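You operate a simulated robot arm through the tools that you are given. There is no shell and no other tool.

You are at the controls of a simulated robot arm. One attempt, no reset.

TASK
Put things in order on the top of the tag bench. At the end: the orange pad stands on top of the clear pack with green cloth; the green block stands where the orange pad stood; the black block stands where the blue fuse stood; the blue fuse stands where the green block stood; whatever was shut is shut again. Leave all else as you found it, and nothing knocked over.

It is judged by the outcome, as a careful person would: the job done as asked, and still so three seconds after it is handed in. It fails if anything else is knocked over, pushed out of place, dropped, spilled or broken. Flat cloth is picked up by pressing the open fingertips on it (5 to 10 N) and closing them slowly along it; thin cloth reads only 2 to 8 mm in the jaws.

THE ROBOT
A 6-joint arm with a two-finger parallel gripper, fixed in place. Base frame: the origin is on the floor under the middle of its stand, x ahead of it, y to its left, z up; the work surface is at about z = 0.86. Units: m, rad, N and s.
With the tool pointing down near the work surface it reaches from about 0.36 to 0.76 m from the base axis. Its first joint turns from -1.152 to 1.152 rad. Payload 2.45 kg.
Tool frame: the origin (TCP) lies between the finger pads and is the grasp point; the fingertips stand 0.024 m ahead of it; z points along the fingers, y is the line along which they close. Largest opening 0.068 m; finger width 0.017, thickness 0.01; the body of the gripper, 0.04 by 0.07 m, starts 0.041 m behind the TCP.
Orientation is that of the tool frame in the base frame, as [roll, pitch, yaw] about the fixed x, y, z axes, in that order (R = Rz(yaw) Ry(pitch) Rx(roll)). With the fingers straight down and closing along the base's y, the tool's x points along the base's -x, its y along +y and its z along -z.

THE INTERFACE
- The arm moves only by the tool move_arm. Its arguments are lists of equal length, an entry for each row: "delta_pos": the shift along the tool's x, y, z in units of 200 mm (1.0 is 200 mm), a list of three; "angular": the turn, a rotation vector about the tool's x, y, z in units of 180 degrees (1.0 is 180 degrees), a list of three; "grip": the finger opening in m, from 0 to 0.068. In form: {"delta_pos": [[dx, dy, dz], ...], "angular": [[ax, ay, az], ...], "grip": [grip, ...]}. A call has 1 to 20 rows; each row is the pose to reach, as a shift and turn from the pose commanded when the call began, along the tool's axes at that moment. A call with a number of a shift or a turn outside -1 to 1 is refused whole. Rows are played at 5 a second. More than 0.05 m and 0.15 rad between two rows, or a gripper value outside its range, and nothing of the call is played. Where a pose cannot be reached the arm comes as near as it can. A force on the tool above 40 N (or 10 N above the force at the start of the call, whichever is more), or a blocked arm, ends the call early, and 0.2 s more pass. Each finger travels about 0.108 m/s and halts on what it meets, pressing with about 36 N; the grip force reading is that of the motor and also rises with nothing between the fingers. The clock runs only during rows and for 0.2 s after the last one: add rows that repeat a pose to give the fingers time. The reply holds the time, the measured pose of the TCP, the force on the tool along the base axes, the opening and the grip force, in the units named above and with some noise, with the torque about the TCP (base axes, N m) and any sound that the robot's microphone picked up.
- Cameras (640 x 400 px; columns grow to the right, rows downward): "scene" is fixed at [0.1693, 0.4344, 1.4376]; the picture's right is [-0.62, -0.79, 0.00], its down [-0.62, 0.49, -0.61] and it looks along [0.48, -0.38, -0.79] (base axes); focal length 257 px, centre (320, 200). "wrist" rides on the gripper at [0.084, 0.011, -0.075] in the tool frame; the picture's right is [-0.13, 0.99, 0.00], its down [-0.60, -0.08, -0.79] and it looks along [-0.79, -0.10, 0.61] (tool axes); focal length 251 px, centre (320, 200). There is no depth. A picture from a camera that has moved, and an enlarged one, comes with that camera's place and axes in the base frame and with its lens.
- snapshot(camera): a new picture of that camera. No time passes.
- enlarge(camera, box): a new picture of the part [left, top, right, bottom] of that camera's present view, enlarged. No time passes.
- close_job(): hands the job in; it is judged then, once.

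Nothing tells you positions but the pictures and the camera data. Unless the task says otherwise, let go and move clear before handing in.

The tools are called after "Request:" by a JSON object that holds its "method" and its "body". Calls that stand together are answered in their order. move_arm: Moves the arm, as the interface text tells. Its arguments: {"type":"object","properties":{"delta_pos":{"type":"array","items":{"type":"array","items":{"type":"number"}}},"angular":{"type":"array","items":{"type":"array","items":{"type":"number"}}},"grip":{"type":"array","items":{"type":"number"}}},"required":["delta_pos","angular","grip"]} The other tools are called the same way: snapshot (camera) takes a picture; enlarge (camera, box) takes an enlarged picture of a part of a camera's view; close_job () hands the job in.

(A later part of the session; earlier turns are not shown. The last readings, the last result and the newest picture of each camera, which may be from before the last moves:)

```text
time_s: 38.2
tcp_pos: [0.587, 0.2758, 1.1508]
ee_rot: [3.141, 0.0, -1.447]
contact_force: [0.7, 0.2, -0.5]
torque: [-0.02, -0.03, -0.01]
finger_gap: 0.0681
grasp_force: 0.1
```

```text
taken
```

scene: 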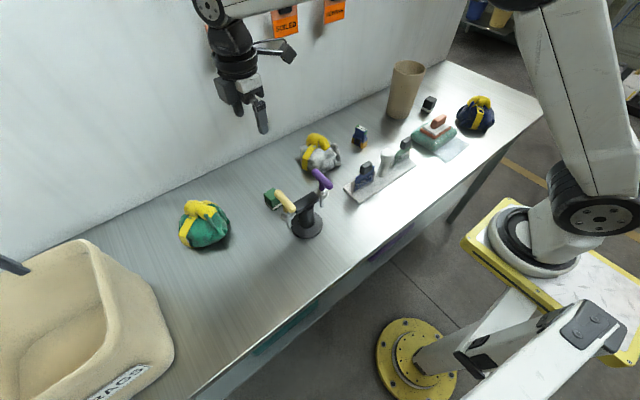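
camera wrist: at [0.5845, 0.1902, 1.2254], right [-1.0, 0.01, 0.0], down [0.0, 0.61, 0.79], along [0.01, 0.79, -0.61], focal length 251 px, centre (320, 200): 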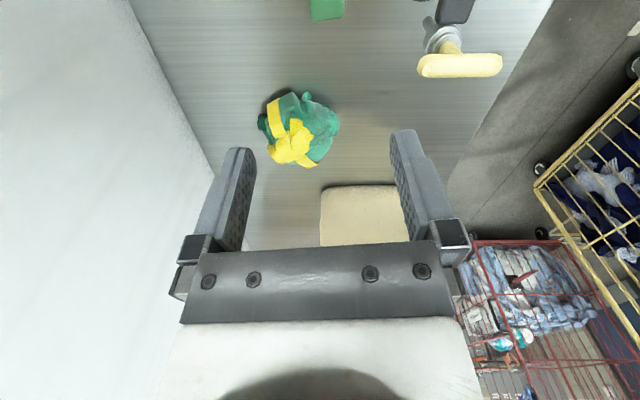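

The tool is over the block with the camera on the -y side, clear of the handles. I'll lower partway and check again.

Request:
{"method": "move_arm", "body": {"delta_pos": [[0, 0.015, 0.1], [0, 0.015, 0.2], [0, 0.015, 0.3], [0, 0.015, 0.4], [0, 0.015, 0.5], [0, 0.015, 0.6], [0, 0.015, 0.68], [0, 0.015, 0.75], [0, 0.015, 0.75]], "angular": [[0, 0, 0], [0, 0, 0], [0, 0, 0], [0, 0, 0], [0, 0, 0], [0, 0, 0], [0, 0, 0], [0, 0, 0], [0, 0, 0]], "grip": [0.068, 0.068, 0.068, 0.068, 0.068, 0.068, 0.068, 0.068, 0.068]}}

Request:
{"method": "snapshot", "body": {"camera": "wrist"}}

Request:
{"method": "enlarge", "body": {"camera": "scene", "box": [200, 80, 360, 250]}}

```text
time_s: 40.2
tcp_pos: [0.583, 0.2761, 0.9992]
ee_rot: [3.142, 0.0, -1.451]
contact_force: [-0.3, 0.4, 0.1]
torque: [-0.01, 0.05, 0.03]
finger_gap: 0.0679
grasp_force: 0.1
```

```text
taken
camera wrist: at [0.5803, 0.1909, 1.0741], right [-1.0, 0.01, 0.0], down [0.01, 0.61, 0.79], along [0.01, 0.79, -0.61], focal length 251 px, centre (320, 200)
```

wrist: 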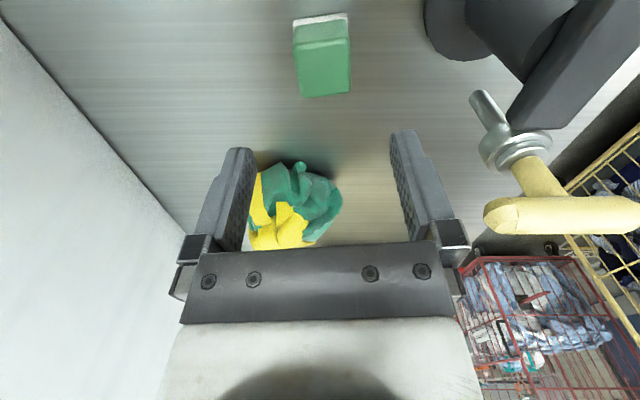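

```text
2.35 times, centred on (280, 165) of scene
camera zoom: at [0.1693, 0.4344, 1.4376], right [-0.62, -0.79, 0.0], down [-0.62, 0.49, -0.61], along [0.48, -0.38, -0.79], focal length 605 px, centre (414, 282)
```

zoom: 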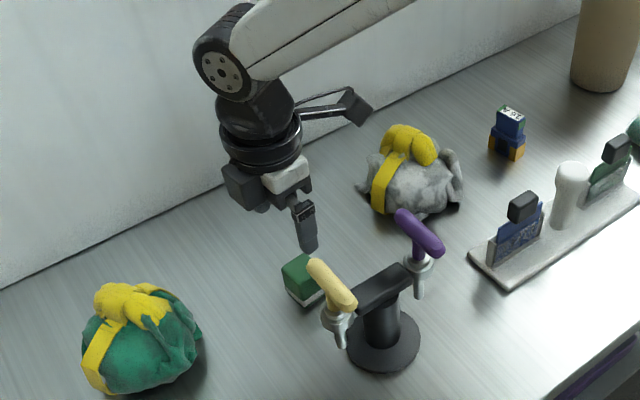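

The handles are clear of the gripper body by a few centimetres. The block centre refines to (0.579, 0.274), turned about 9°; I'll fine-adjust and lower around it.

Request:
{"method": "move_arm", "body": {"delta_pos": [[0.0075, 0.021, 0.03], [0.0075, 0.021, 0.1], [0.0075, 0.021, 0.18], [0.0075, 0.021, 0.26], [0.0075, 0.021, 0.34], [0.0075, 0.021, 0.42], [0.0075, 0.021, 0.47], [0.0075, 0.021, 0.496], [0.0075, 0.021, 0.496]], "angular": [[0, 0, -0.011], [0, 0, -0.011], [0, 0, -0.011], [0, 0, -0.011], [0, 0, -0.011], [0, 0, -0.011], [0, 0, -0.011], [0, 0, -0.011], [0, 0, -0.011]], "grip": [0.068, 0.068, 0.068, 0.068, 0.068, 0.068, 0.068, 0.068, 0.068]}}

Request:
{"method": "snapshot", "body": {"camera": "wrist"}}

Request:
{"method": "enlarge", "body": {"camera": "scene", "box": [200, 100, 360, 250]}}

```text
time_s: 42.2
tcp_pos: [0.5768, 0.2754, 0.9021]
ee_rot: [-3.141, 0.0, -1.416]
contact_force: [-0.1, -0.6, 0.6]
torque: [0.01, 0.02, -0.01]
finger_gap: 0.0679
grasp_force: 0.1
```

```text
taken
camera wrist: at [0.5778, 0.1892, 0.9771], right [-1.0, -0.02, 0.0], down [-0.01, 0.61, 0.79], along [-0.02, 0.79, -0.61], focal length 251 px, centre (320, 200)
```

wrist: 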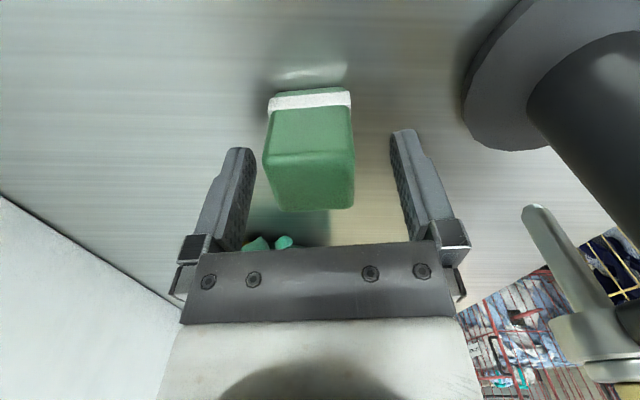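

```text
2.67 times, centred on (280, 175) of scene
camera zoom: at [0.1693, 0.4344, 1.4376], right [-0.62, -0.79, 0.0], down [-0.62, 0.49, -0.61], along [0.48, -0.38, -0.79], focal length 686 px, centre (427, 267)
```

zoom: 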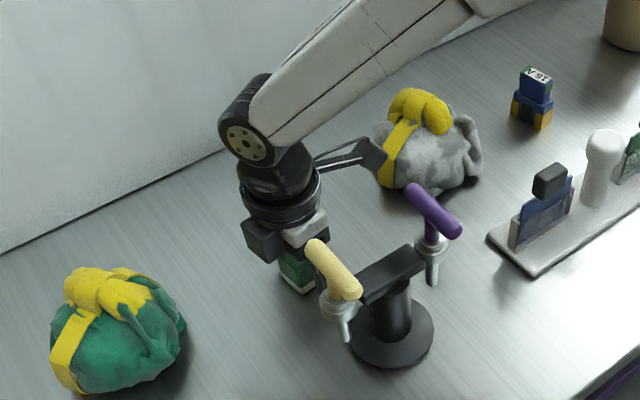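

The block is between the fingers, slightly toward +x. I'll shift 4 mm to centre and close.

Request:
{"method": "move_arm", "body": {"delta_pos": [[0, -0.02, 0], [0, -0.02, 0], [0, -0.02, 0], [0, -0.02, 0], [0, -0.02, 0], [0, -0.02, 0], [0, -0.02, 0]], "angular": [[0, 0, 0], [0, 0, 0], [0, 0, 0], [0, 0, 0], [0, 0, 0], [0, 0, 0], [0, 0, 0]], "grip": [0.068, 0.058, 0.05, 0.042, 0.035, 0.028, 0.028]}}

Request:
{"method": "snapshot", "body": {"camera": "wrist"}}

```text
time_s: 43.8
tcp_pos: [0.5806, 0.2743, 0.901]
ee_rot: [-3.142, -0.001, -1.417]
contact_force: [0.5, -0.1, -0.1]
torque: [0.01, -0.04, -0.03]
finger_gap: 0.0353
grasp_force: 36.1
```

```text
taken
camera wrist: at [0.5821, 0.1894, 0.9767], right [-1.0, -0.02, 0.0], down [-0.01, 0.61, 0.79], along [-0.02, 0.79, -0.61], focal length 251 px, centre (320, 200)
```

wrist: 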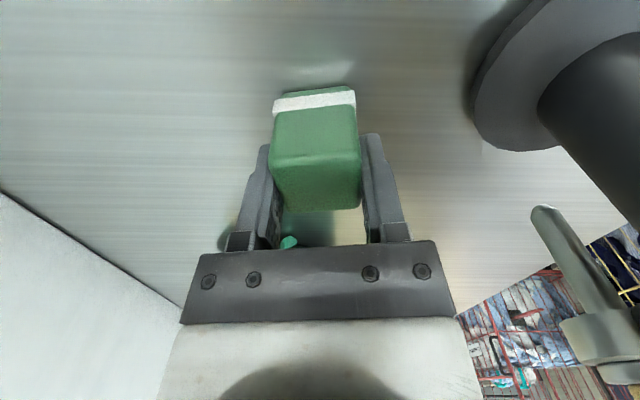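

The block is held at 35.3 mm. Lifting straight up, clear of the handles.

Request:
{"method": "move_arm", "body": {"delta_pos": [[0, 0, -0.04], [0, 0, -0.1], [0, 0, -0.2], [0, 0, -0.32], [0, 0, -0.46], [0, 0, -0.6], [0, 0, -0.76], [0, 0, -0.92], [0, 0, -1.0], [0, 0, -1.0]], "angular": [[0, 0, 0], [0, 0, 0], [0, 0, 0], [0, 0, 0], [0, 0, 0], [0, 0, 0], [0, 0, 0], [0, 0, 0], [0, 0, 0], [0, 0, 0]], "grip": [0.028, 0.028, 0.028, 0.028, 0.028, 0.028, 0.028, 0.028, 0.028, 0.028]}}

Request:
{"method": "snapshot", "body": {"camera": "scene"}}

Request:
{"method": "snapshot", "body": {"camera": "wrist"}}

```text
time_s: 46.0
tcp_pos: [0.5813, 0.2741, 1.0987]
ee_rot: [-3.141, 0.0, -1.417]
contact_force: [-0.7, -0.4, -1.7]
torque: [0.02, 0.02, 0.0]
finger_gap: 0.0353
grasp_force: 35.8
```

```text
taken
```

scene: 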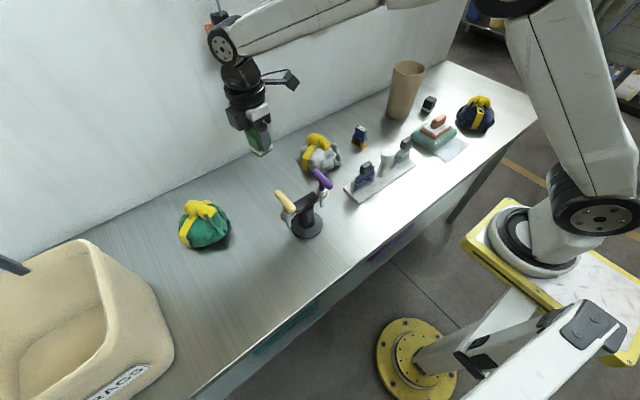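

```text
taken
camera wrist: at [0.5822, 0.1888, 1.1743], right [-1.0, -0.02, 0.0], down [-0.01, 0.61, 0.79], along [-0.02, 0.79, -0.61], focal length 251 px, centre (320, 200)
```

wrist: 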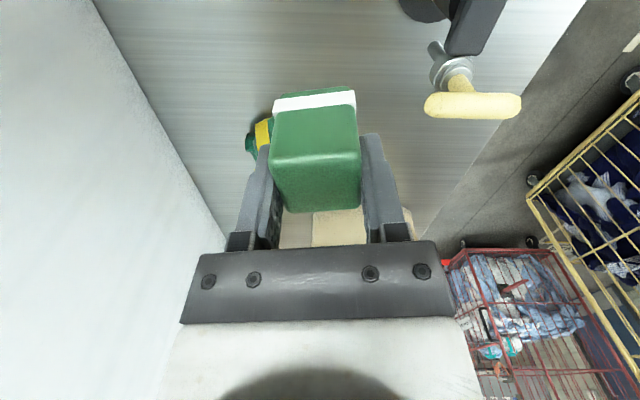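

The block is lifted cleanly and the stand is undisturbed. Moving over the pad's old spot at about (0.42, 0.45).

Request:
{"method": "move_arm", "body": {"delta_pos": [[-0.06, 0.04, 0], [-0.16, 0.106, 0], [-0.27, 0.179, 0], [-0.38, 0.252, 0], [-0.49, 0.326, 0], [-0.6, 0.399, 0], [-0.71, 0.472, 0], [-0.82, 0.545, 0], [-0.92, 0.611, 0], [-0.9935, 0.66, 0], [-0.9935, 0.66, 0]], "angular": [[0, 0, 0.005], [0, 0, 0.01], [0, 0, 0.015], [0, 0, 0.02], [0, 0, 0.025], [0, 0, 0.03], [0, 0, 0.035], [0, 0, 0.04], [0, 0, 0.045], [0, 0, 0.0493], [0, 0, 0.0493]], "grip": [0.028, 0.028, 0.028, 0.028, 0.028, 0.028, 0.028, 0.028, 0.028, 0.028, 0.028]}}

Request:
{"method": "snapshot", "body": {"camera": "wrist"}}

Request:
{"method": "snapshot", "body": {"camera": "scene"}}

```text
time_s: 48.4
tcp_pos: [0.4189, 0.4504, 1.099]
ee_rot: [3.141, 0.0, -1.572]
contact_force: [0.0, 1.0, -0.9]
torque: [-0.01, -0.01, -0.03]
finger_gap: 0.0351
grasp_force: 35.8
```

```text
taken
camera wrist: at [0.4068, 0.3655, 1.1735], right [-0.99, 0.13, 0.0], down [0.08, 0.6, 0.79], along [0.1, 0.79, -0.61], focal length 251 px, centre (320, 200)
```

wrist: 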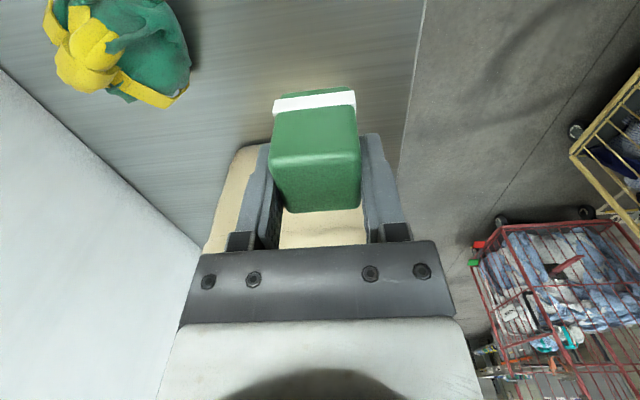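

```text
taken
```

scene: 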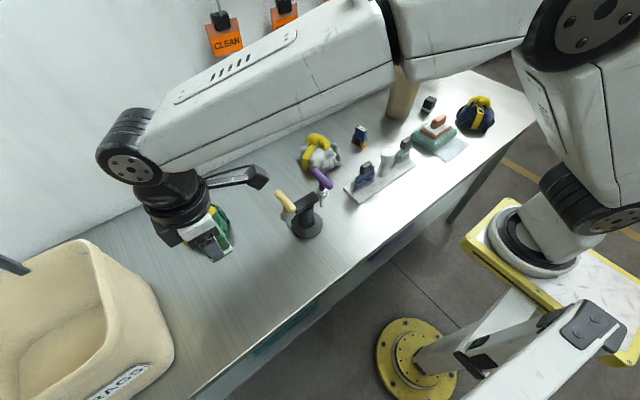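

Lowering the green block onto the pad's old spot.

Request:
{"method": "move_arm", "body": {"delta_pos": [[0.012, -0.005, 0.08], [0.012, -0.005, 0.2], [0.012, -0.005, 0.34], [0.012, -0.005, 0.48], [0.012, -0.005, 0.62], [0.012, -0.005, 0.74], [0.012, -0.005, 0.84], [0.012, -0.005, 0.9], [0.012, -0.005, 0.94], [0.012, -0.005, 0.96], [0.012, -0.005, 0.97], [0.012, -0.005, 0.97]], "angular": [[0, 0, 0], [0, 0, 0], [0, 0, 0], [0, 0, 0], [0, 0, 0], [0, 0, 0], [0, 0, 0], [0, 0, 0], [0, 0, 0], [0, 0, 0], [0, 0, 0], [0, 0, 0]], "grip": [0.028, 0.028, 0.028, 0.028, 0.028, 0.028, 0.028, 0.028, 0.028, 0.028, 0.028, 0.028]}}

Request:
{"method": "enlarge", "body": {"camera": "scene", "box": [180, 200, 300, 320]}}

Request:
{"method": "snapshot", "body": {"camera": "wrist"}}

```text
time_s: 51.0
tcp_pos: [0.4214, 0.4495, 0.9064]
ee_rot: [-3.141, 0.0, -1.572]
contact_force: [-0.9, -0.4, -0.6]
torque: [-0.03, 0.01, 0.02]
finger_gap: 0.0353
grasp_force: 36.1
```

```text
3.33 times, centred on (240, 260) of scene
camera zoom: at [0.1693, 0.4344, 1.4376], right [-0.62, -0.79, 0.0], down [-0.62, 0.49, -0.61], along [0.48, -0.38, -0.79], focal length 858 px, centre (587, 0)
```

zoom: 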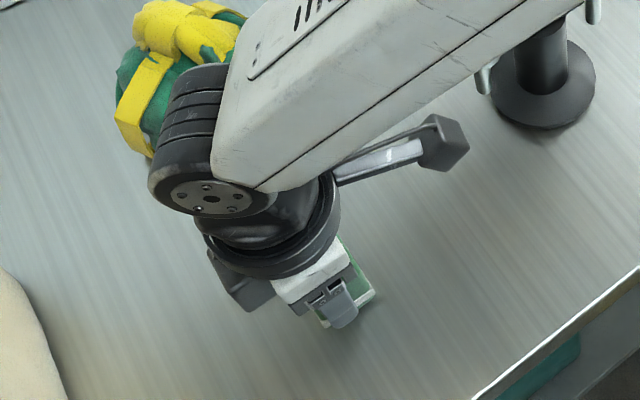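

```text
taken
camera wrist: at [0.4091, 0.3641, 0.9812], right [-0.99, 0.13, 0.0], down [0.08, 0.6, 0.79], along [0.1, 0.79, -0.61], focal length 251 px, centre (320, 200)
```

wrist: 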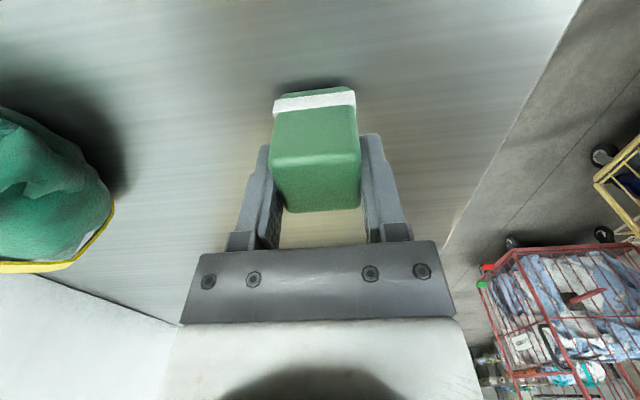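

Request:
{"method": "move_arm", "body": {"delta_pos": [[0, 0, 0.007], [0, 0, 0.014], [0, 0, 0.021], [0, 0, 0.026], [0, 0, 0.026]], "angular": [[0, 0, 0], [0, 0, 0], [0, 0, 0], [0, 0, 0], [0, 0, 0]], "grip": [0.028, 0.028, 0.028, 0.028, 0.028]}}

```text
time_s: 52.2
tcp_pos: [0.4209, 0.4492, 0.9018]
ee_rot: [-3.14, 0.0, -1.571]
contact_force: [-0.6, 0.6, 3.0]
torque: [-0.05, 0.02, -0.01]
finger_gap: 0.0352
grasp_force: 36.4
```

The block touches down with light contact. Releasing slowly.

Request:
{"method": "move_arm", "body": {"delta_pos": [[0, 0, 0], [0, 0, 0], [0, 0, 0], [0, 0, 0], [0, 0, 0], [0, 0, 0], [0, 0, 0]], "angular": [[0, 0, 0], [0, 0, 0], [0, 0, 0], [0, 0, 0], [0, 0, 0], [0, 0, 0], [0, 0, 0]], "grip": [0.033, 0.037, 0.042, 0.05, 0.058, 0.062, 0.062]}}

Request:
{"method": "snapshot", "body": {"camera": "wrist"}}

```text
time_s: 53.8
tcp_pos: [0.4212, 0.4494, 0.9004]
ee_rot: [-3.141, 0.0, -1.57]
contact_force: [-0.1, -0.2, -0.1]
torque: [0.01, 0.01, -0.02]
finger_gap: 0.062
grasp_force: 0.0
```

```text
taken
camera wrist: at [0.4088, 0.3643, 0.9763], right [-0.99, 0.13, 0.0], down [0.08, 0.6, 0.79], along [0.1, 0.79, -0.61], focal length 251 px, centre (320, 200)
```

wrist: 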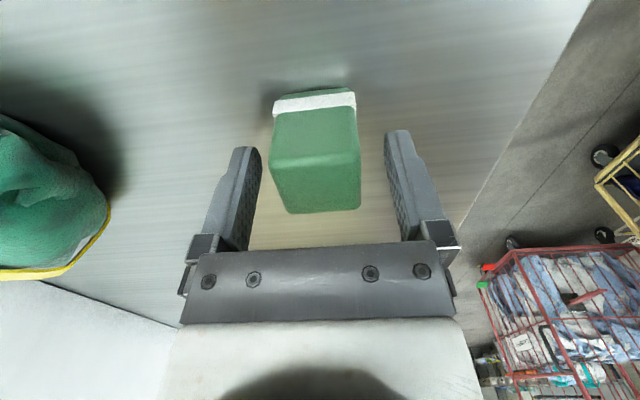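

Request:
{"method": "move_arm", "body": {"delta_pos": [[0, 0, -0.05], [0, 0, -0.12], [0, 0, -0.25], [0, 0, -0.4], [0, 0, -0.55], [0, 0, -0.7], [0, 0, -0.85], [0, 0, -1.0], [0, 0, -1.0]], "angular": [[0, 0, 0], [0, 0, 0], [0, 0, 0], [0, 0, 0], [0, 0, 0], [0, 0, 0], [0, 0, 0], [0, 0, 0], [0, 0, 0]], "grip": [0.062, 0.062, 0.062, 0.062, 0.062, 0.062, 0.062, 0.062, 0.062]}}

Request:
{"method": "snapshot", "body": {"camera": "scene"}}

```text
time_s: 55.8
tcp_pos: [0.4229, 0.4463, 1.1015]
ee_rot: [3.141, 0.001, -1.571]
contact_force: [-0.3, -0.3, 0.0]
torque: [-0.01, 0.0, -0.01]
finger_gap: 0.0618
grasp_force: 0.1
```

```text
taken
```

scene: 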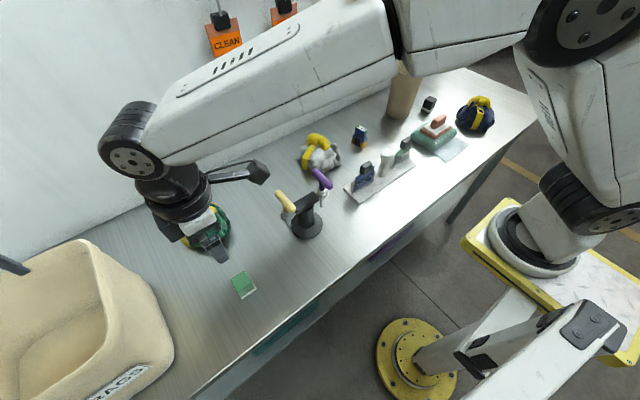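

The green block stands on the pad's old spot. Next is the fuse, near (0.62, -0.094), turned about 11°; I'll travel there keeping the gripper turned so its orientation can be kept at the new spot too.

Request:
{"method": "move_arm", "body": {"delta_pos": [[0, 0, -0.1], [0.08, -0.04, -0.25], [0.2, -0.08, -0.25], [0.32, -0.12, -0.25], [0.44, -0.16, -0.25], [0.56, -0.2, -0.25], [0.68, -0.24, -0.25], [0.8, -0.28, -0.25], [0.92, -0.32, -0.25], [1.0, -0.36, -0.25], [1.0, -0.36, -0.25]], "angular": [[0, 0, 0], [0, 0, 0], [0, 0, 0], [0, 0, 0], [0, 0, 0], [0, 0, 0], [0, 0, 0], [0, 0, 0], [0, 0, 0], [0, 0, 0], [0, 0, 0]], "grip": [0.068, 0.068, 0.068, 0.068, 0.068, 0.068, 0.068, 0.068, 0.068, 0.068, 0.068]}}

Request:
{"method": "move_arm", "body": {"delta_pos": [[0.08, -0.04, 0], [0.2, -0.08, 0], [0.32, -0.12, 0], [0.44, -0.16, 0], [0.56, -0.2, 0], [0.68, -0.24, 0], [0.8, -0.28, 0], [0.92, -0.32, 0], [1.0, -0.36, 0], [1.0, -0.36, 0]], "angular": [[0, 0, 0], [0, 0, 0], [0, 0, 0], [0, 0, 0], [0, 0, 0], [0, 0, 0], [0, 0, 0], [0, 0, 0], [0, 0, 0], [0, 0, 0]], "grip": [0.068, 0.068, 0.068, 0.068, 0.068, 0.068, 0.068, 0.068, 0.068, 0.068]}}

Request:
{"method": "snapshot", "body": {"camera": "wrist"}}

Request:
{"method": "snapshot", "body": {"camera": "scene"}}

```text
time_s: 58.2
tcp_pos: [0.4937, 0.2475, 1.1506]
ee_rot: [3.141, 0.0, -1.571]
contact_force: [0.8, -0.6, 0.0]
torque: [-0.01, 0.0, 0.02]
finger_gap: 0.0681
grasp_force: 0.1
```

```text
time_s: 60.4
tcp_pos: [0.5646, 0.0469, 1.1507]
ee_rot: [-3.14, -0.001, -1.57]
contact_force: [-0.1, -0.2, -0.3]
torque: [0.03, 0.02, 0.02]
finger_gap: 0.0678
grasp_force: 0.1
```

```text
taken
camera wrist: at [0.5524, -0.0374, 1.2267], right [-0.99, 0.13, 0.0], down [0.08, 0.6, 0.79], along [0.1, 0.79, -0.61], focal length 251 px, centre (320, 200)
```

wrist: 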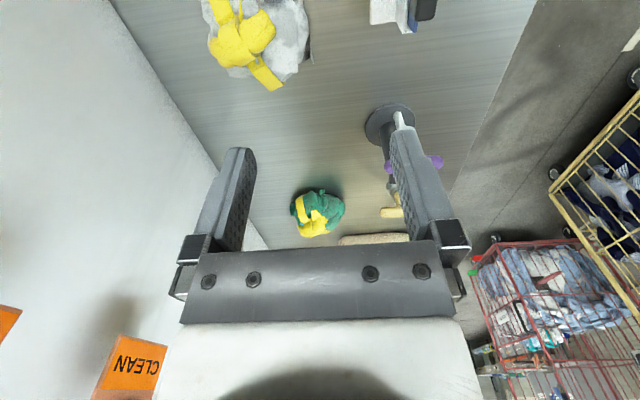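

```text
taken
```

scene: 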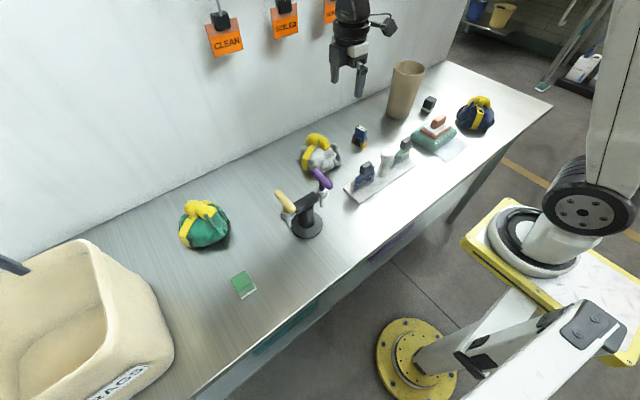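

Request:
{"method": "move_arm", "body": {"delta_pos": [[0.08, -0.03, 0], [0.18, -0.07, 0], [0.28, -0.11, 0], [0.38, -0.15, 0], [0.48, -0.19, 0], [0.58, -0.23, 0], [0.66, -0.26, 0.1], [0.705, -0.275, 0.25], [0.705, -0.275, 0.4], [0.705, -0.275, 0.5], [0.705, -0.275, 0.5]], "angular": [[0, 0, -0.01], [0, 0, -0.02], [0, 0, -0.03], [0, 0, -0.04], [0, 0, -0.05], [0, 0, -0.06], [0, 0, -0.06], [0, 0, -0.06], [0, 0, -0.06], [0, 0, -0.06], [0, 0, -0.06]], "grip": [0.068, 0.068, 0.068, 0.068, 0.068, 0.068, 0.068, 0.068, 0.068, 0.068, 0.068]}}

Request:
{"method": "snapshot", "body": {"camera": "wrist"}}

Request:
{"method": "enlarge", "body": {"camera": "wrist", "box": [260, 0, 380, 100]}}

Request:
{"method": "snapshot", "body": {"camera": "scene"}}

```text
time_s: 62.8
tcp_pos: [0.6219, -0.0937, 1.0507]
ee_rot: [3.141, -0.001, -1.382]
contact_force: [0.0, -0.3, 0.2]
torque: [0.03, 0.0, -0.01]
finger_gap: 0.0683
grasp_force: 0.1
```

```text
taken
camera wrist: at [0.6263, -0.179, 1.126], right [-1.0, -0.06, 0.0], down [-0.04, 0.61, 0.79], along [-0.05, 0.79, -0.61], focal length 251 px, centre (320, 200)
```

wrist: 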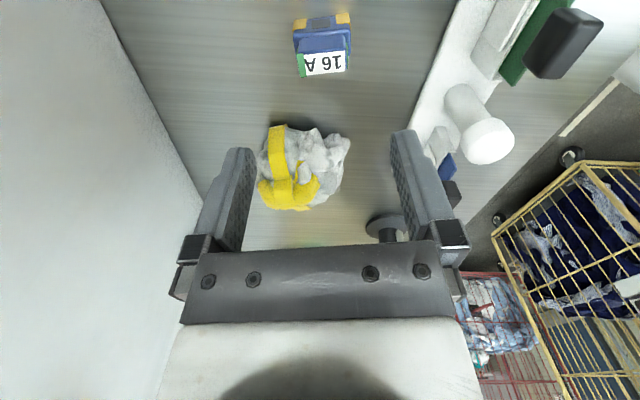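

```text
4.00 times, centred on (320, 50) of wrist
camera zoom: at [0.6263, -0.179, 1.126], right [-1.0, -0.06, 0.0], down [-0.04, 0.61, 0.79], along [-0.05, 0.79, -0.61], focal length 1006 px, centre (320, 800)
```

zoom: 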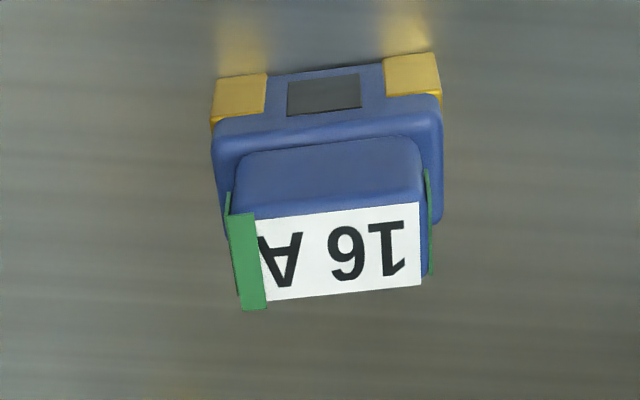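

```text
taken
```

scene: 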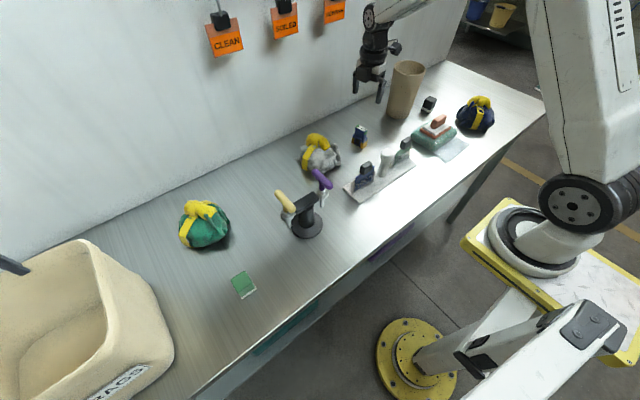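

The fuse is seen squarely: base about 49 × 26 mm, height about 54 mm, centred near (0.619, -0.089). I'll align and lower to just above, then check.

Request:
{"method": "move_arm", "body": {"delta_pos": [[-0.026, 0.01, 0.06], [-0.026, 0.01, 0.15], [-0.026, 0.01, 0.25], [-0.026, 0.01, 0.35], [-0.026, 0.01, 0.43], [-0.026, 0.01, 0.48], [-0.026, 0.01, 0.48]], "angular": [[0, 0, 0.006], [0, 0, 0.006], [0, 0, 0.006], [0, 0, 0.006], [0, 0, 0.006], [0, 0, 0.006], [0, 0, 0.006]], "grip": [0.068, 0.068, 0.068, 0.068, 0.068, 0.068, 0.068]}}

Request:
{"method": "snapshot", "body": {"camera": "wrist"}}

Request:
{"method": "enlarge", "body": {"camera": "scene", "box": [300, 60, 440, 180]}}

```text
time_s: 64.4
tcp_pos: [0.6185, -0.0869, 0.9562]
ee_rot: [-3.141, 0.0, -1.402]
contact_force: [0.3, -1.0, 0.5]
torque: [-0.04, 0.02, 0.02]
finger_gap: 0.0678
grasp_force: 0.1
```

```text
taken
camera wrist: at [0.6202, -0.1716, 1.0308], right [-1.0, -0.04, 0.0], down [-0.02, 0.61, 0.79], along [-0.03, 0.79, -0.61], focal length 251 px, centre (320, 200)
```

wrist: 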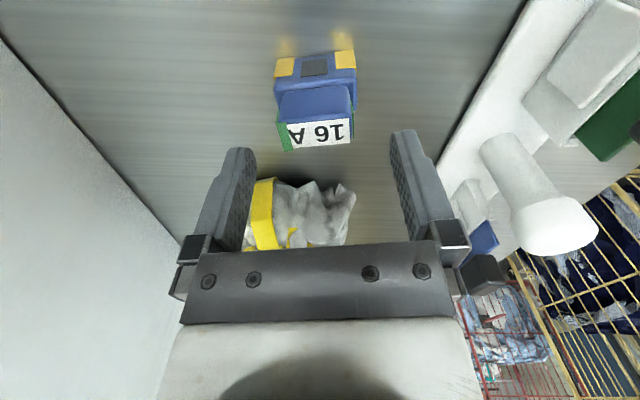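

```text
3.33 times, centred on (370, 120) of scene
camera zoom: at [0.1693, 0.4344, 1.4376], right [-0.62, -0.79, 0.0], down [-0.62, 0.49, -0.61], along [0.48, -0.38, -0.79], focal length 858 px, centre (153, 467)
```

zoom: 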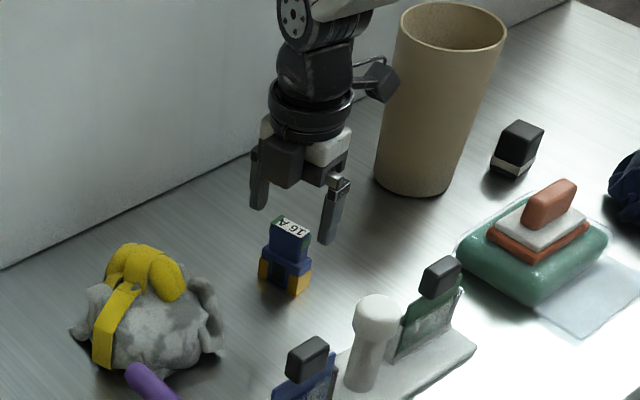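

Request:
{"method": "move_arm", "body": {"delta_pos": [[0.005, -0.012, 0.04], [0.005, -0.012, 0.1], [0.005, -0.012, 0.16], [0.005, -0.012, 0.21], [0.005, -0.012, 0.25], [0.005, -0.012, 0.25]], "angular": [[0, 0, 0], [0, 0, 0], [0, 0, 0], [0, 0, 0], [0, 0, 0], [0, 0, 0]], "grip": [0.068, 0.068, 0.068, 0.068, 0.068, 0.068]}}

Request:
{"method": "snapshot", "body": {"camera": "wrist"}}

Request:
{"method": "enlarge", "body": {"camera": "scene", "box": [320, 90, 400, 170]}}

```text
time_s: 65.8
tcp_pos: [0.6208, -0.0885, 0.9043]
ee_rot: [3.141, 0.001, -1.402]
contact_force: [-0.6, -1.5, 0.0]
torque: [-0.02, -0.01, 0.0]
finger_gap: 0.068
grasp_force: 0.0
```

```text
taken
camera wrist: at [0.6225, -0.1743, 0.9797], right [-1.0, -0.04, 0.0], down [-0.02, 0.61, 0.79], along [-0.03, 0.79, -0.61], focal length 251 px, centre (320, 200)
```

wrist: 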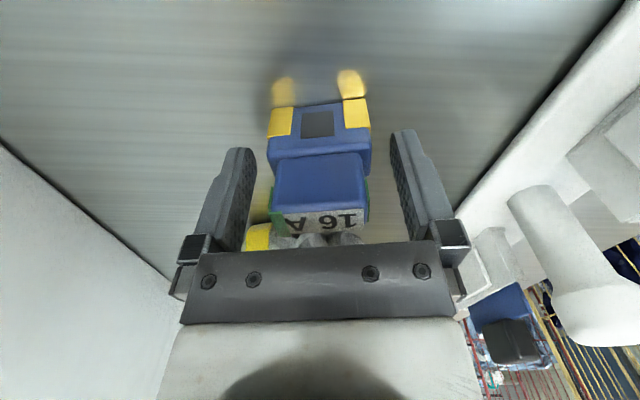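

```text
5.00 times, centred on (360, 130) of scene
camera zoom: at [0.1693, 0.4344, 1.4376], right [-0.62, -0.79, 0.0], down [-0.62, 0.49, -0.61], along [0.48, -0.38, -0.79], focal length 1286 px, centre (120, 550)
```

zoom: 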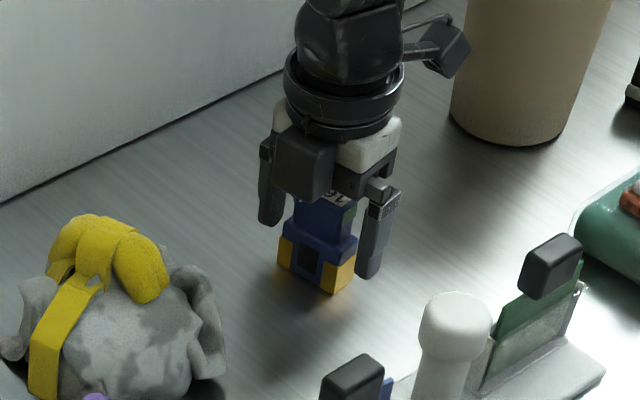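

Centred on the fuse. Lowering the last 14 mm and closing slowly on its base ends.

Request:
{"method": "move_arm", "body": {"delta_pos": [[0, 0, 0.02], [0, 0, 0.045], [0, 0, 0.065], [0, 0, 0.07], [0, 0, 0.07], [0, 0, 0.07], [0, 0, 0.07], [0, 0, 0.07], [0, 0, 0.07]], "angular": [[0, 0, 0], [0, 0, 0], [0, 0, 0], [0, 0, 0], [0, 0, 0], [0, 0, 0], [0, 0, 0], [0, 0, 0], [0, 0, 0]], "grip": [0.068, 0.068, 0.068, 0.068, 0.062, 0.056, 0.05, 0.044, 0.044]}}

Request:
{"method": "snapshot", "body": {"camera": "wrist"}}

Request:
{"method": "enlarge", "body": {"camera": "scene", "box": [320, 90, 400, 170]}}

```text
time_s: 67.8
tcp_pos: [0.6206, -0.0907, 0.8903]
ee_rot: [3.141, 0.0, -1.402]
contact_force: [-0.4, 0.4, 0.5]
torque: [0.0, -0.02, 0.01]
finger_gap: 0.047
grasp_force: 35.6
```

```text
taken
camera wrist: at [0.6216, -0.1744, 0.9659], right [-1.0, -0.04, 0.0], down [-0.02, 0.61, 0.79], along [-0.03, 0.79, -0.61], focal length 251 px, centre (320, 200)
```

wrist: 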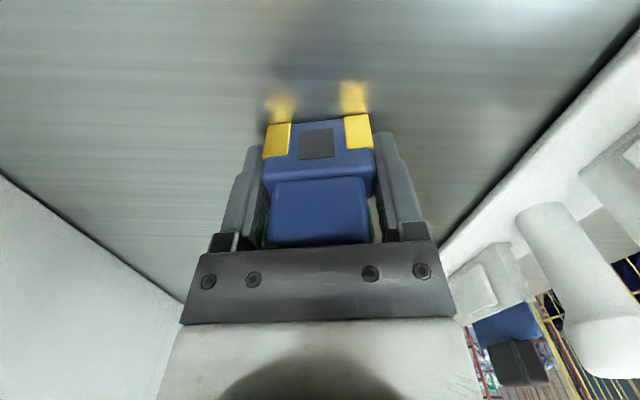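

```text
5.00 times, centred on (360, 130) of scene
camera zoom: at [0.1693, 0.4344, 1.4376], right [-0.62, -0.79, 0.0], down [-0.62, 0.49, -0.61], along [0.48, -0.38, -0.79], focal length 1286 px, centre (120, 550)
```

zoom: 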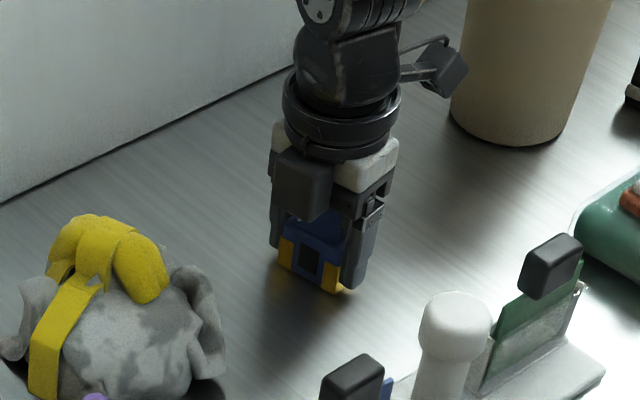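

The fuse is gripped at 47 mm by its base ends. Lifting straight up.

Request:
{"method": "move_arm", "body": {"delta_pos": [[0, 0, -0.04], [0, 0, -0.1], [0, 0, -0.2], [0, 0, -0.34], [0, 0, -0.5], [0, 0, -0.66], [0, 0, -0.82], [0, 0, -0.94], [0, 0, -1.0], [0, 0, -1.0]], "angular": [[0, 0, 0], [0, 0, 0], [0, 0, 0], [0, 0, 0], [0, 0, 0], [0, 0, 0], [0, 0, 0], [0, 0, 0], [0, 0, 0], [0, 0, 0]], "grip": [0.044, 0.044, 0.044, 0.044, 0.044, 0.044, 0.044, 0.044, 0.044, 0.044]}}

Request:
{"method": "snapshot", "body": {"camera": "scene"}}

Request:
{"method": "snapshot", "body": {"camera": "wrist"}}

```text
time_s: 70.0
tcp_pos: [0.6192, -0.0891, 1.0913]
ee_rot: [-3.141, 0.001, -1.402]
contact_force: [0.3, 0.4, -0.9]
torque: [0.03, -0.01, 0.01]
finger_gap: 0.0472
grasp_force: 35.7
```

```text
taken
```

scene: 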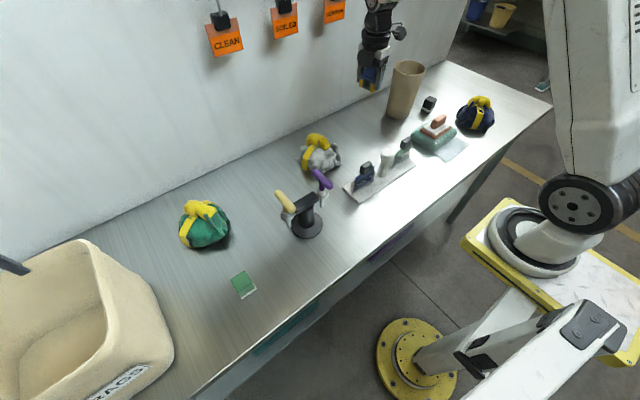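

```text
taken
camera wrist: at [0.6205, -0.1745, 1.1659], right [-1.0, -0.04, 0.0], down [-0.02, 0.61, 0.79], along [-0.03, 0.79, -0.61], focal length 251 px, centre (320, 200)
```

wrist: 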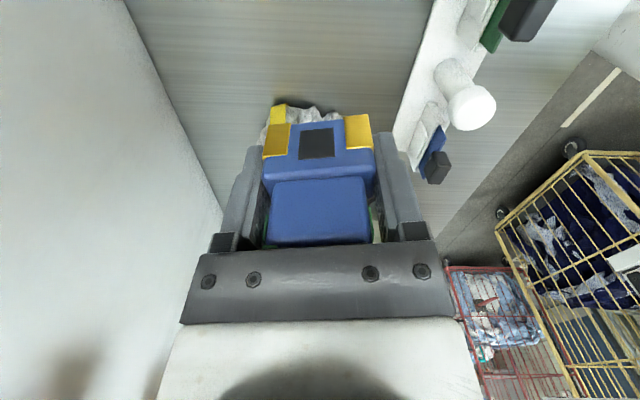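

The fuse is lifted and nothing else moved. Carrying it to the green block's old spot at (0.5805, 0.2745).

Request:
{"method": "move_arm", "body": {"delta_pos": [[-0.06, 0, -0.05], [-0.16, -0.01, -0.1], [-0.28, -0.02, -0.15], [-0.4, -0.03, -0.15], [-0.52, -0.035, -0.15], [-0.64, -0.04, -0.15], [-0.76, -0.05, -0.15], [-0.86, -0.055, -0.15], [-0.92, -0.06, -0.15], [-0.92, -0.06, -0.15]], "angular": [[0, 0, 0], [0, 0, 0], [0, 0, 0], [0, 0, 0], [0, 0, 0], [0, 0, 0], [0, 0, 0], [0, 0, 0], [0, 0, 0], [0, 0, 0]], "grip": [0.044, 0.044, 0.044, 0.044, 0.044, 0.044, 0.044, 0.044, 0.044, 0.044]}}

```text
time_s: 72.2
tcp_pos: [0.5989, 0.095, 1.1212]
ee_rot: [3.141, -0.001, -1.402]
contact_force: [0.1, 0.5, 0.0]
torque: [0.01, 0.01, 0.01]
finger_gap: 0.0474
grasp_force: 36.4
```

Request:
{"method": "move_arm", "body": {"delta_pos": [[-0.06, -0.004, 0], [-0.16, -0.01, 0], [-0.28, -0.02, 0], [-0.4, -0.027, 0], [-0.52, -0.035, 0], [-0.64, -0.043, 0], [-0.76, -0.05, 0], [-0.86, -0.057, 0], [-0.9, -0.06, 0], [-0.9, -0.06, 0]], "angular": [[0, 0, 0], [0, 0, 0], [0, 0, 0], [0, 0, 0], [0, 0, 0], [0, 0, 0], [0, 0, 0], [0, 0, 0], [0, 0, 0], [0, 0, 0]], "grip": [0.044, 0.044, 0.044, 0.044, 0.044, 0.044, 0.044, 0.044, 0.044, 0.044]}}

Request:
{"method": "snapshot", "body": {"camera": "wrist"}}

Request:
{"method": "snapshot", "body": {"camera": "scene"}}

```text
time_s: 74.4
tcp_pos: [0.583, 0.2723, 1.1222]
ee_rot: [3.14, 0.0, -1.402]
contact_force: [-1.5, -0.1, -0.6]
torque: [0.02, -0.02, 0.01]
finger_gap: 0.0474
grasp_force: 36.0
```

```text
taken
camera wrist: at [0.5858, 0.1871, 1.1966], right [-1.0, -0.04, 0.0], down [-0.02, 0.61, 0.79], along [-0.03, 0.79, -0.61], focal length 251 px, centre (320, 200)
```

wrist: 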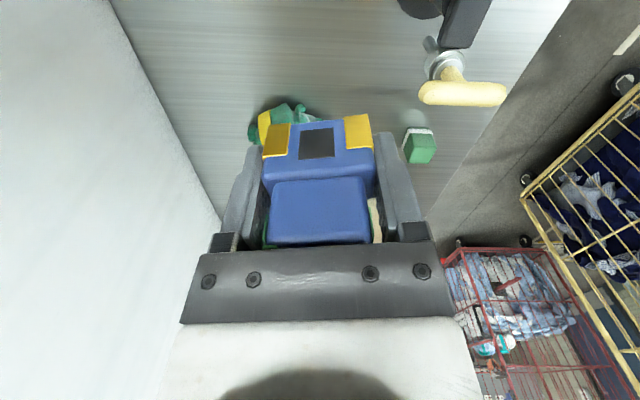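

```text
taken
```

scene: 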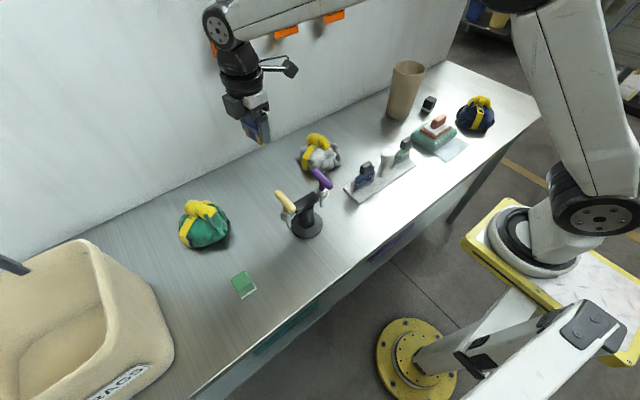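

Aligned over the green block's old spot. Lowering most of the way, then checking clearance with the handles.

Request:
{"method": "move_arm", "body": {"delta_pos": [[-0.014, 0.008, 0.06], [-0.014, 0.008, 0.16], [-0.014, 0.008, 0.28], [-0.014, 0.008, 0.4], [-0.014, 0.008, 0.52], [-0.014, 0.008, 0.64], [-0.014, 0.008, 0.76], [-0.014, 0.008, 0.86], [-0.014, 0.008, 0.92], [-0.014, 0.008, 0.92]], "angular": [[0, 0, 0], [0, 0, 0], [0, 0, 0], [0, 0, 0], [0, 0, 0], [0, 0, 0], [0, 0, 0], [0, 0, 0], [0, 0, 0], [0, 0, 0]], "grip": [0.044, 0.044, 0.044, 0.044, 0.044, 0.044, 0.044, 0.044, 0.044, 0.044]}}

Request:
{"method": "snapshot", "body": {"camera": "wrist"}}

Request:
{"method": "enlarge", "body": {"camera": "scene", "box": [200, 100, 360, 250]}}

```text
time_s: 76.6
tcp_pos: [0.5787, 0.2754, 0.938]
ee_rot: [3.142, 0.0, -1.401]
contact_force: [0.0, -0.2, -0.2]
torque: [-0.03, 0.02, 0.04]
finger_gap: 0.0472
grasp_force: 36.5
```

```text
taken
camera wrist: at [0.5816, 0.1893, 1.0127], right [-1.0, -0.04, 0.0], down [-0.02, 0.61, 0.79], along [-0.03, 0.79, -0.61], focal length 251 px, centre (320, 200)
```

wrist: 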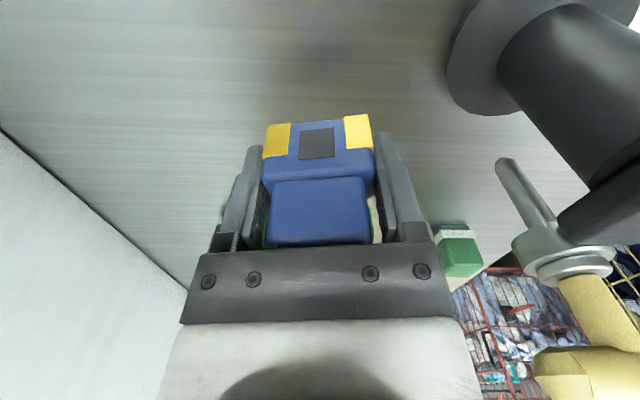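

```text
2.67 times, centred on (280, 175) of scene
camera zoom: at [0.1693, 0.4344, 1.4376], right [-0.62, -0.79, 0.0], down [-0.62, 0.49, -0.61], along [0.48, -0.38, -0.79], focal length 686 px, centre (427, 267)
```

zoom: 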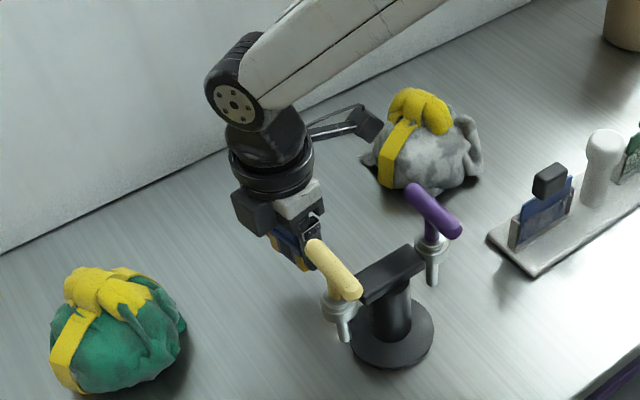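

Request:
{"method": "move_arm", "body": {"delta_pos": [[0, 0, 0.04], [0, 0, 0.09], [0, 0, 0.14], [0, 0, 0.18], [0, 0, 0.205], [0, 0, 0.22], [0, 0, 0.22]], "angular": [[0, 0, 0], [0, 0, 0], [0, 0, 0], [0, 0, 0], [0, 0, 0], [0, 0, 0], [0, 0, 0]], "grip": [0.044, 0.044, 0.044, 0.044, 0.044, 0.044, 0.044]}}

Request:
{"method": "enlarge", "body": {"camera": "scene", "box": [220, 120, 340, 240]}}

```text
time_s: 78.2
tcp_pos: [0.5799, 0.2738, 0.8947]
ee_rot: [-3.141, 0.0, -1.401]
contact_force: [-0.2, 0.8, -0.3]
torque: [0.03, -0.01, 0.03]
finger_gap: 0.0472
grasp_force: 36.1
```

```text
3.33 times, centred on (280, 180) of scene
camera zoom: at [0.1693, 0.4344, 1.4376], right [-0.62, -0.79, 0.0], down [-0.62, 0.49, -0.61], along [0.48, -0.38, -0.79], focal length 858 px, centre (453, 267)
```

zoom: 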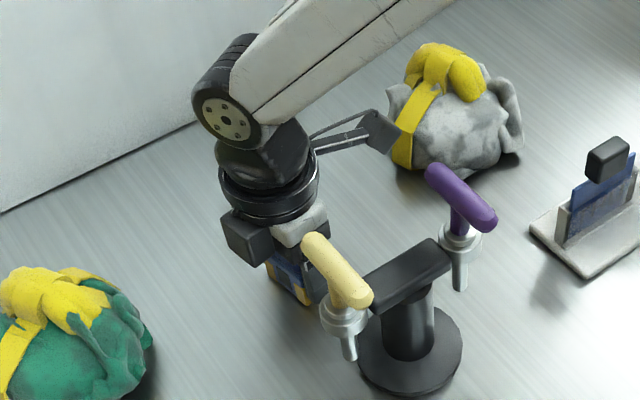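

Request:
{"method": "move_arm", "body": {"delta_pos": [[0, 0, 0.007], [0, 0, 0.013], [0, 0, 0.018], [0, 0, 0.022], [0, 0, 0.022]], "angular": [[0, 0, 0], [0, 0, 0], [0, 0, 0], [0, 0, 0], [0, 0, 0]], "grip": [0.044, 0.044, 0.044, 0.044, 0.044]}}

```text
time_s: 79.4
tcp_pos: [0.5798, 0.2768, 0.8904]
ee_rot: [-3.139, 0.0, -1.402]
contact_force: [-3.5, -0.1, 13.4]
torque: [-0.05, 0.28, -0.01]
finger_gap: 0.0473
grasp_force: 35.7
```

The fuse is on the bench (13 N contact). I'll ease up slightly and release slowly.

Request:
{"method": "move_arm", "body": {"delta_pos": [[0, 0, -0.004], [0, 0, -0.004], [0, 0, -0.004], [0, 0, -0.004], [0, 0, -0.004], [0, 0, -0.004], [0, 0, -0.004]], "angular": [[0, 0, 0], [0, 0, 0], [0, 0, 0], [0, 0, 0], [0, 0, 0], [0, 0, 0], [0, 0, 0]], "grip": [0.045, 0.047, 0.05, 0.055, 0.06, 0.066, 0.066]}}

Request:
{"method": "snapshot", "body": {"camera": "wrist"}}

```text
time_s: 81.0
tcp_pos: [0.579, 0.2761, 0.8918]
ee_rot: [3.141, -0.001, -1.401]
contact_force: [-0.5, 0.7, -0.1]
torque: [0.0, -0.01, -0.03]
finger_gap: 0.0659
grasp_force: 0.0
```

```text
taken
camera wrist: at [0.5818, 0.1912, 0.9656], right [-1.0, -0.04, 0.0], down [-0.02, 0.61, 0.79], along [-0.03, 0.79, -0.61], focal length 251 px, centre (320, 200)
```

wrist: 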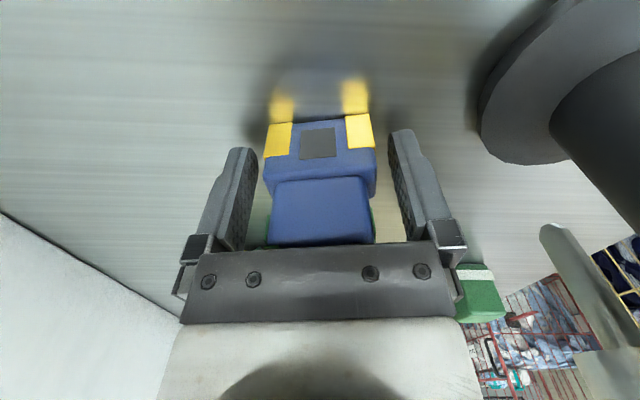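

The fuse stands free between the open fingers. Rising straight up.

Request:
{"method": "move_arm", "body": {"delta_pos": [[0, 0, -0.05], [0, 0, -0.12], [0, 0, -0.24], [0, 0, -0.38], [0, 0, -0.52], [0, 0, -0.66], [0, 0, -0.82], [0, 0, -0.95], [0, 0, -1.0], [0, 0, -1.0]], "angular": [[0, 0, 0], [0, 0, 0], [0, 0, 0], [0, 0, 0], [0, 0, 0], [0, 0, 0], [0, 0, 0], [0, 0, 0], [0, 0, 0], [0, 0, 0]], "grip": [0.066, 0.066, 0.066, 0.066, 0.066, 0.066, 0.066, 0.066, 0.066, 0.066]}}

Request:
{"method": "snapshot", "body": {"camera": "scene"}}

Request:
{"method": "enlarge", "body": {"camera": "scene", "box": [230, 140, 350, 260]}}

```text
time_s: 83.2
tcp_pos: [0.5794, 0.2763, 1.0889]
ee_rot: [3.141, 0.0, -1.401]
contact_force: [0.1, -0.4, 0.2]
torque: [0.0, 0.02, 0.0]
finger_gap: 0.066
grasp_force: 0.0
```

```text
taken
```

scene: 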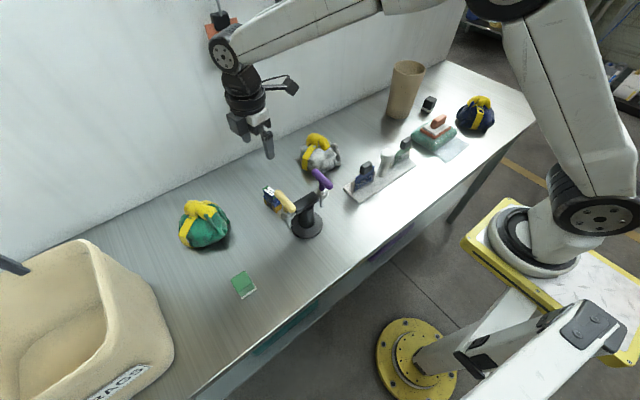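

```text
3.33 times, centred on (290, 200) of scene
camera zoom: at [0.1693, 0.4344, 1.4376], right [-0.62, -0.79, 0.0], down [-0.62, 0.49, -0.61], along [0.48, -0.38, -0.79], focal length 858 px, centre (420, 200)
```

zoom: 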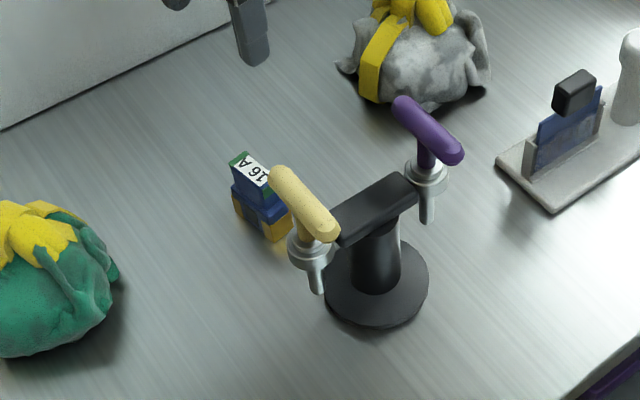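

The fuse stands upright on the green block's old spot. The black block sits near (0.603, -0.433) next to the tall cup (rim about z 1.03); I'll travel there high, turning the wrist so the camera stays away from the cup.

Request:
{"method": "move_arm", "body": {"delta_pos": [[0, 0, -0.15], [0.03, 0.02, -0.3], [0.1, 0.06, -0.3], [0.18, 0.11, -0.3], [0.27, 0.17, -0.3], [0.36, 0.23, -0.3], [0.45, 0.29, -0.3], [0.54, 0.345, -0.3], [0.63, 0.4, -0.3], [0.72, 0.46, -0.3], [0.8, 0.51, -0.3], [0.869, 0.555, -0.3], [0.869, 0.555, -0.3]], "angular": [[0, 0, 0], [0, 0, 0.03], [0, 0, 0.065], [0, 0, 0.1], [0, 0, 0.135], [0, 0, 0.17], [0, 0, 0.205], [0, 0, 0.24], [0, 0, 0.275], [0, 0, 0.31], [0, 0, 0.34], [0, 0, 0.36], [0, 0, 0.36]], "grip": [0.066, 0.068, 0.068, 0.068, 0.068, 0.068, 0.068, 0.068, 0.068, 0.068, 0.068, 0.068, 0.068]}}

```text
time_s: 86.0
tcp_pos: [0.4987, 0.0838, 1.151]
ee_rot: [-3.141, -0.001, -2.534]
contact_force: [0.4, -0.4, 0.2]
torque: [-0.03, 0.0, -0.02]
finger_gap: 0.068
grasp_force: 0.1
```

Request:
{"method": "move_arm", "body": {"delta_pos": [[0.03, -0.043, 0], [0.08, -0.115, 0], [0.13, -0.187, 0], [0.18, -0.259, 0], [0.23, -0.331, 0], [0.28, -0.403, 0], [0.33, -0.474, 0], [0.38, -0.546, 0], [0.43, -0.618, 0], [0.48, -0.69, 0], [0.53, -0.762, 0], [0.571, -0.821, 0], [0.571, -0.821, 0]], "angular": [[0, 0, 0.03], [0, 0, 0.06], [0, 0, 0.09], [0, 0, 0.12], [0, 0, 0.15], [0, 0, 0.18], [0, 0, 0.21], [0, 0, 0.24], [0, 0, 0.27], [0, 0, 0.3], [0, 0, 0.33], [0, 0, 0.36], [0, 0, 0.36]], "grip": [0.068, 0.068, 0.068, 0.068, 0.068, 0.068, 0.068, 0.068, 0.068, 0.068, 0.068, 0.068, 0.068]}}

Request:
{"method": "snapshot", "body": {"camera": "wrist"}}

```text
time_s: 88.8
tcp_pos: [0.5011, -0.1145, 1.1502]
ee_rot: [3.14, 0.0, 2.619]
contact_force: [0.4, -0.4, -0.3]
torque: [0.0, 0.0, -0.01]
finger_gap: 0.0679
grasp_force: 0.2
```

```text
taken
camera wrist: at [0.4315, -0.0628, 1.2248], right [0.61, 0.79, 0.0], down [0.48, -0.37, 0.79], along [0.63, -0.48, -0.61], focal length 251 px, centre (320, 200)
```

wrist: 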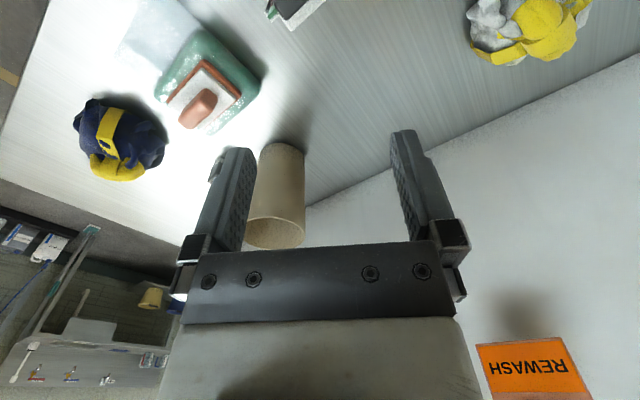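

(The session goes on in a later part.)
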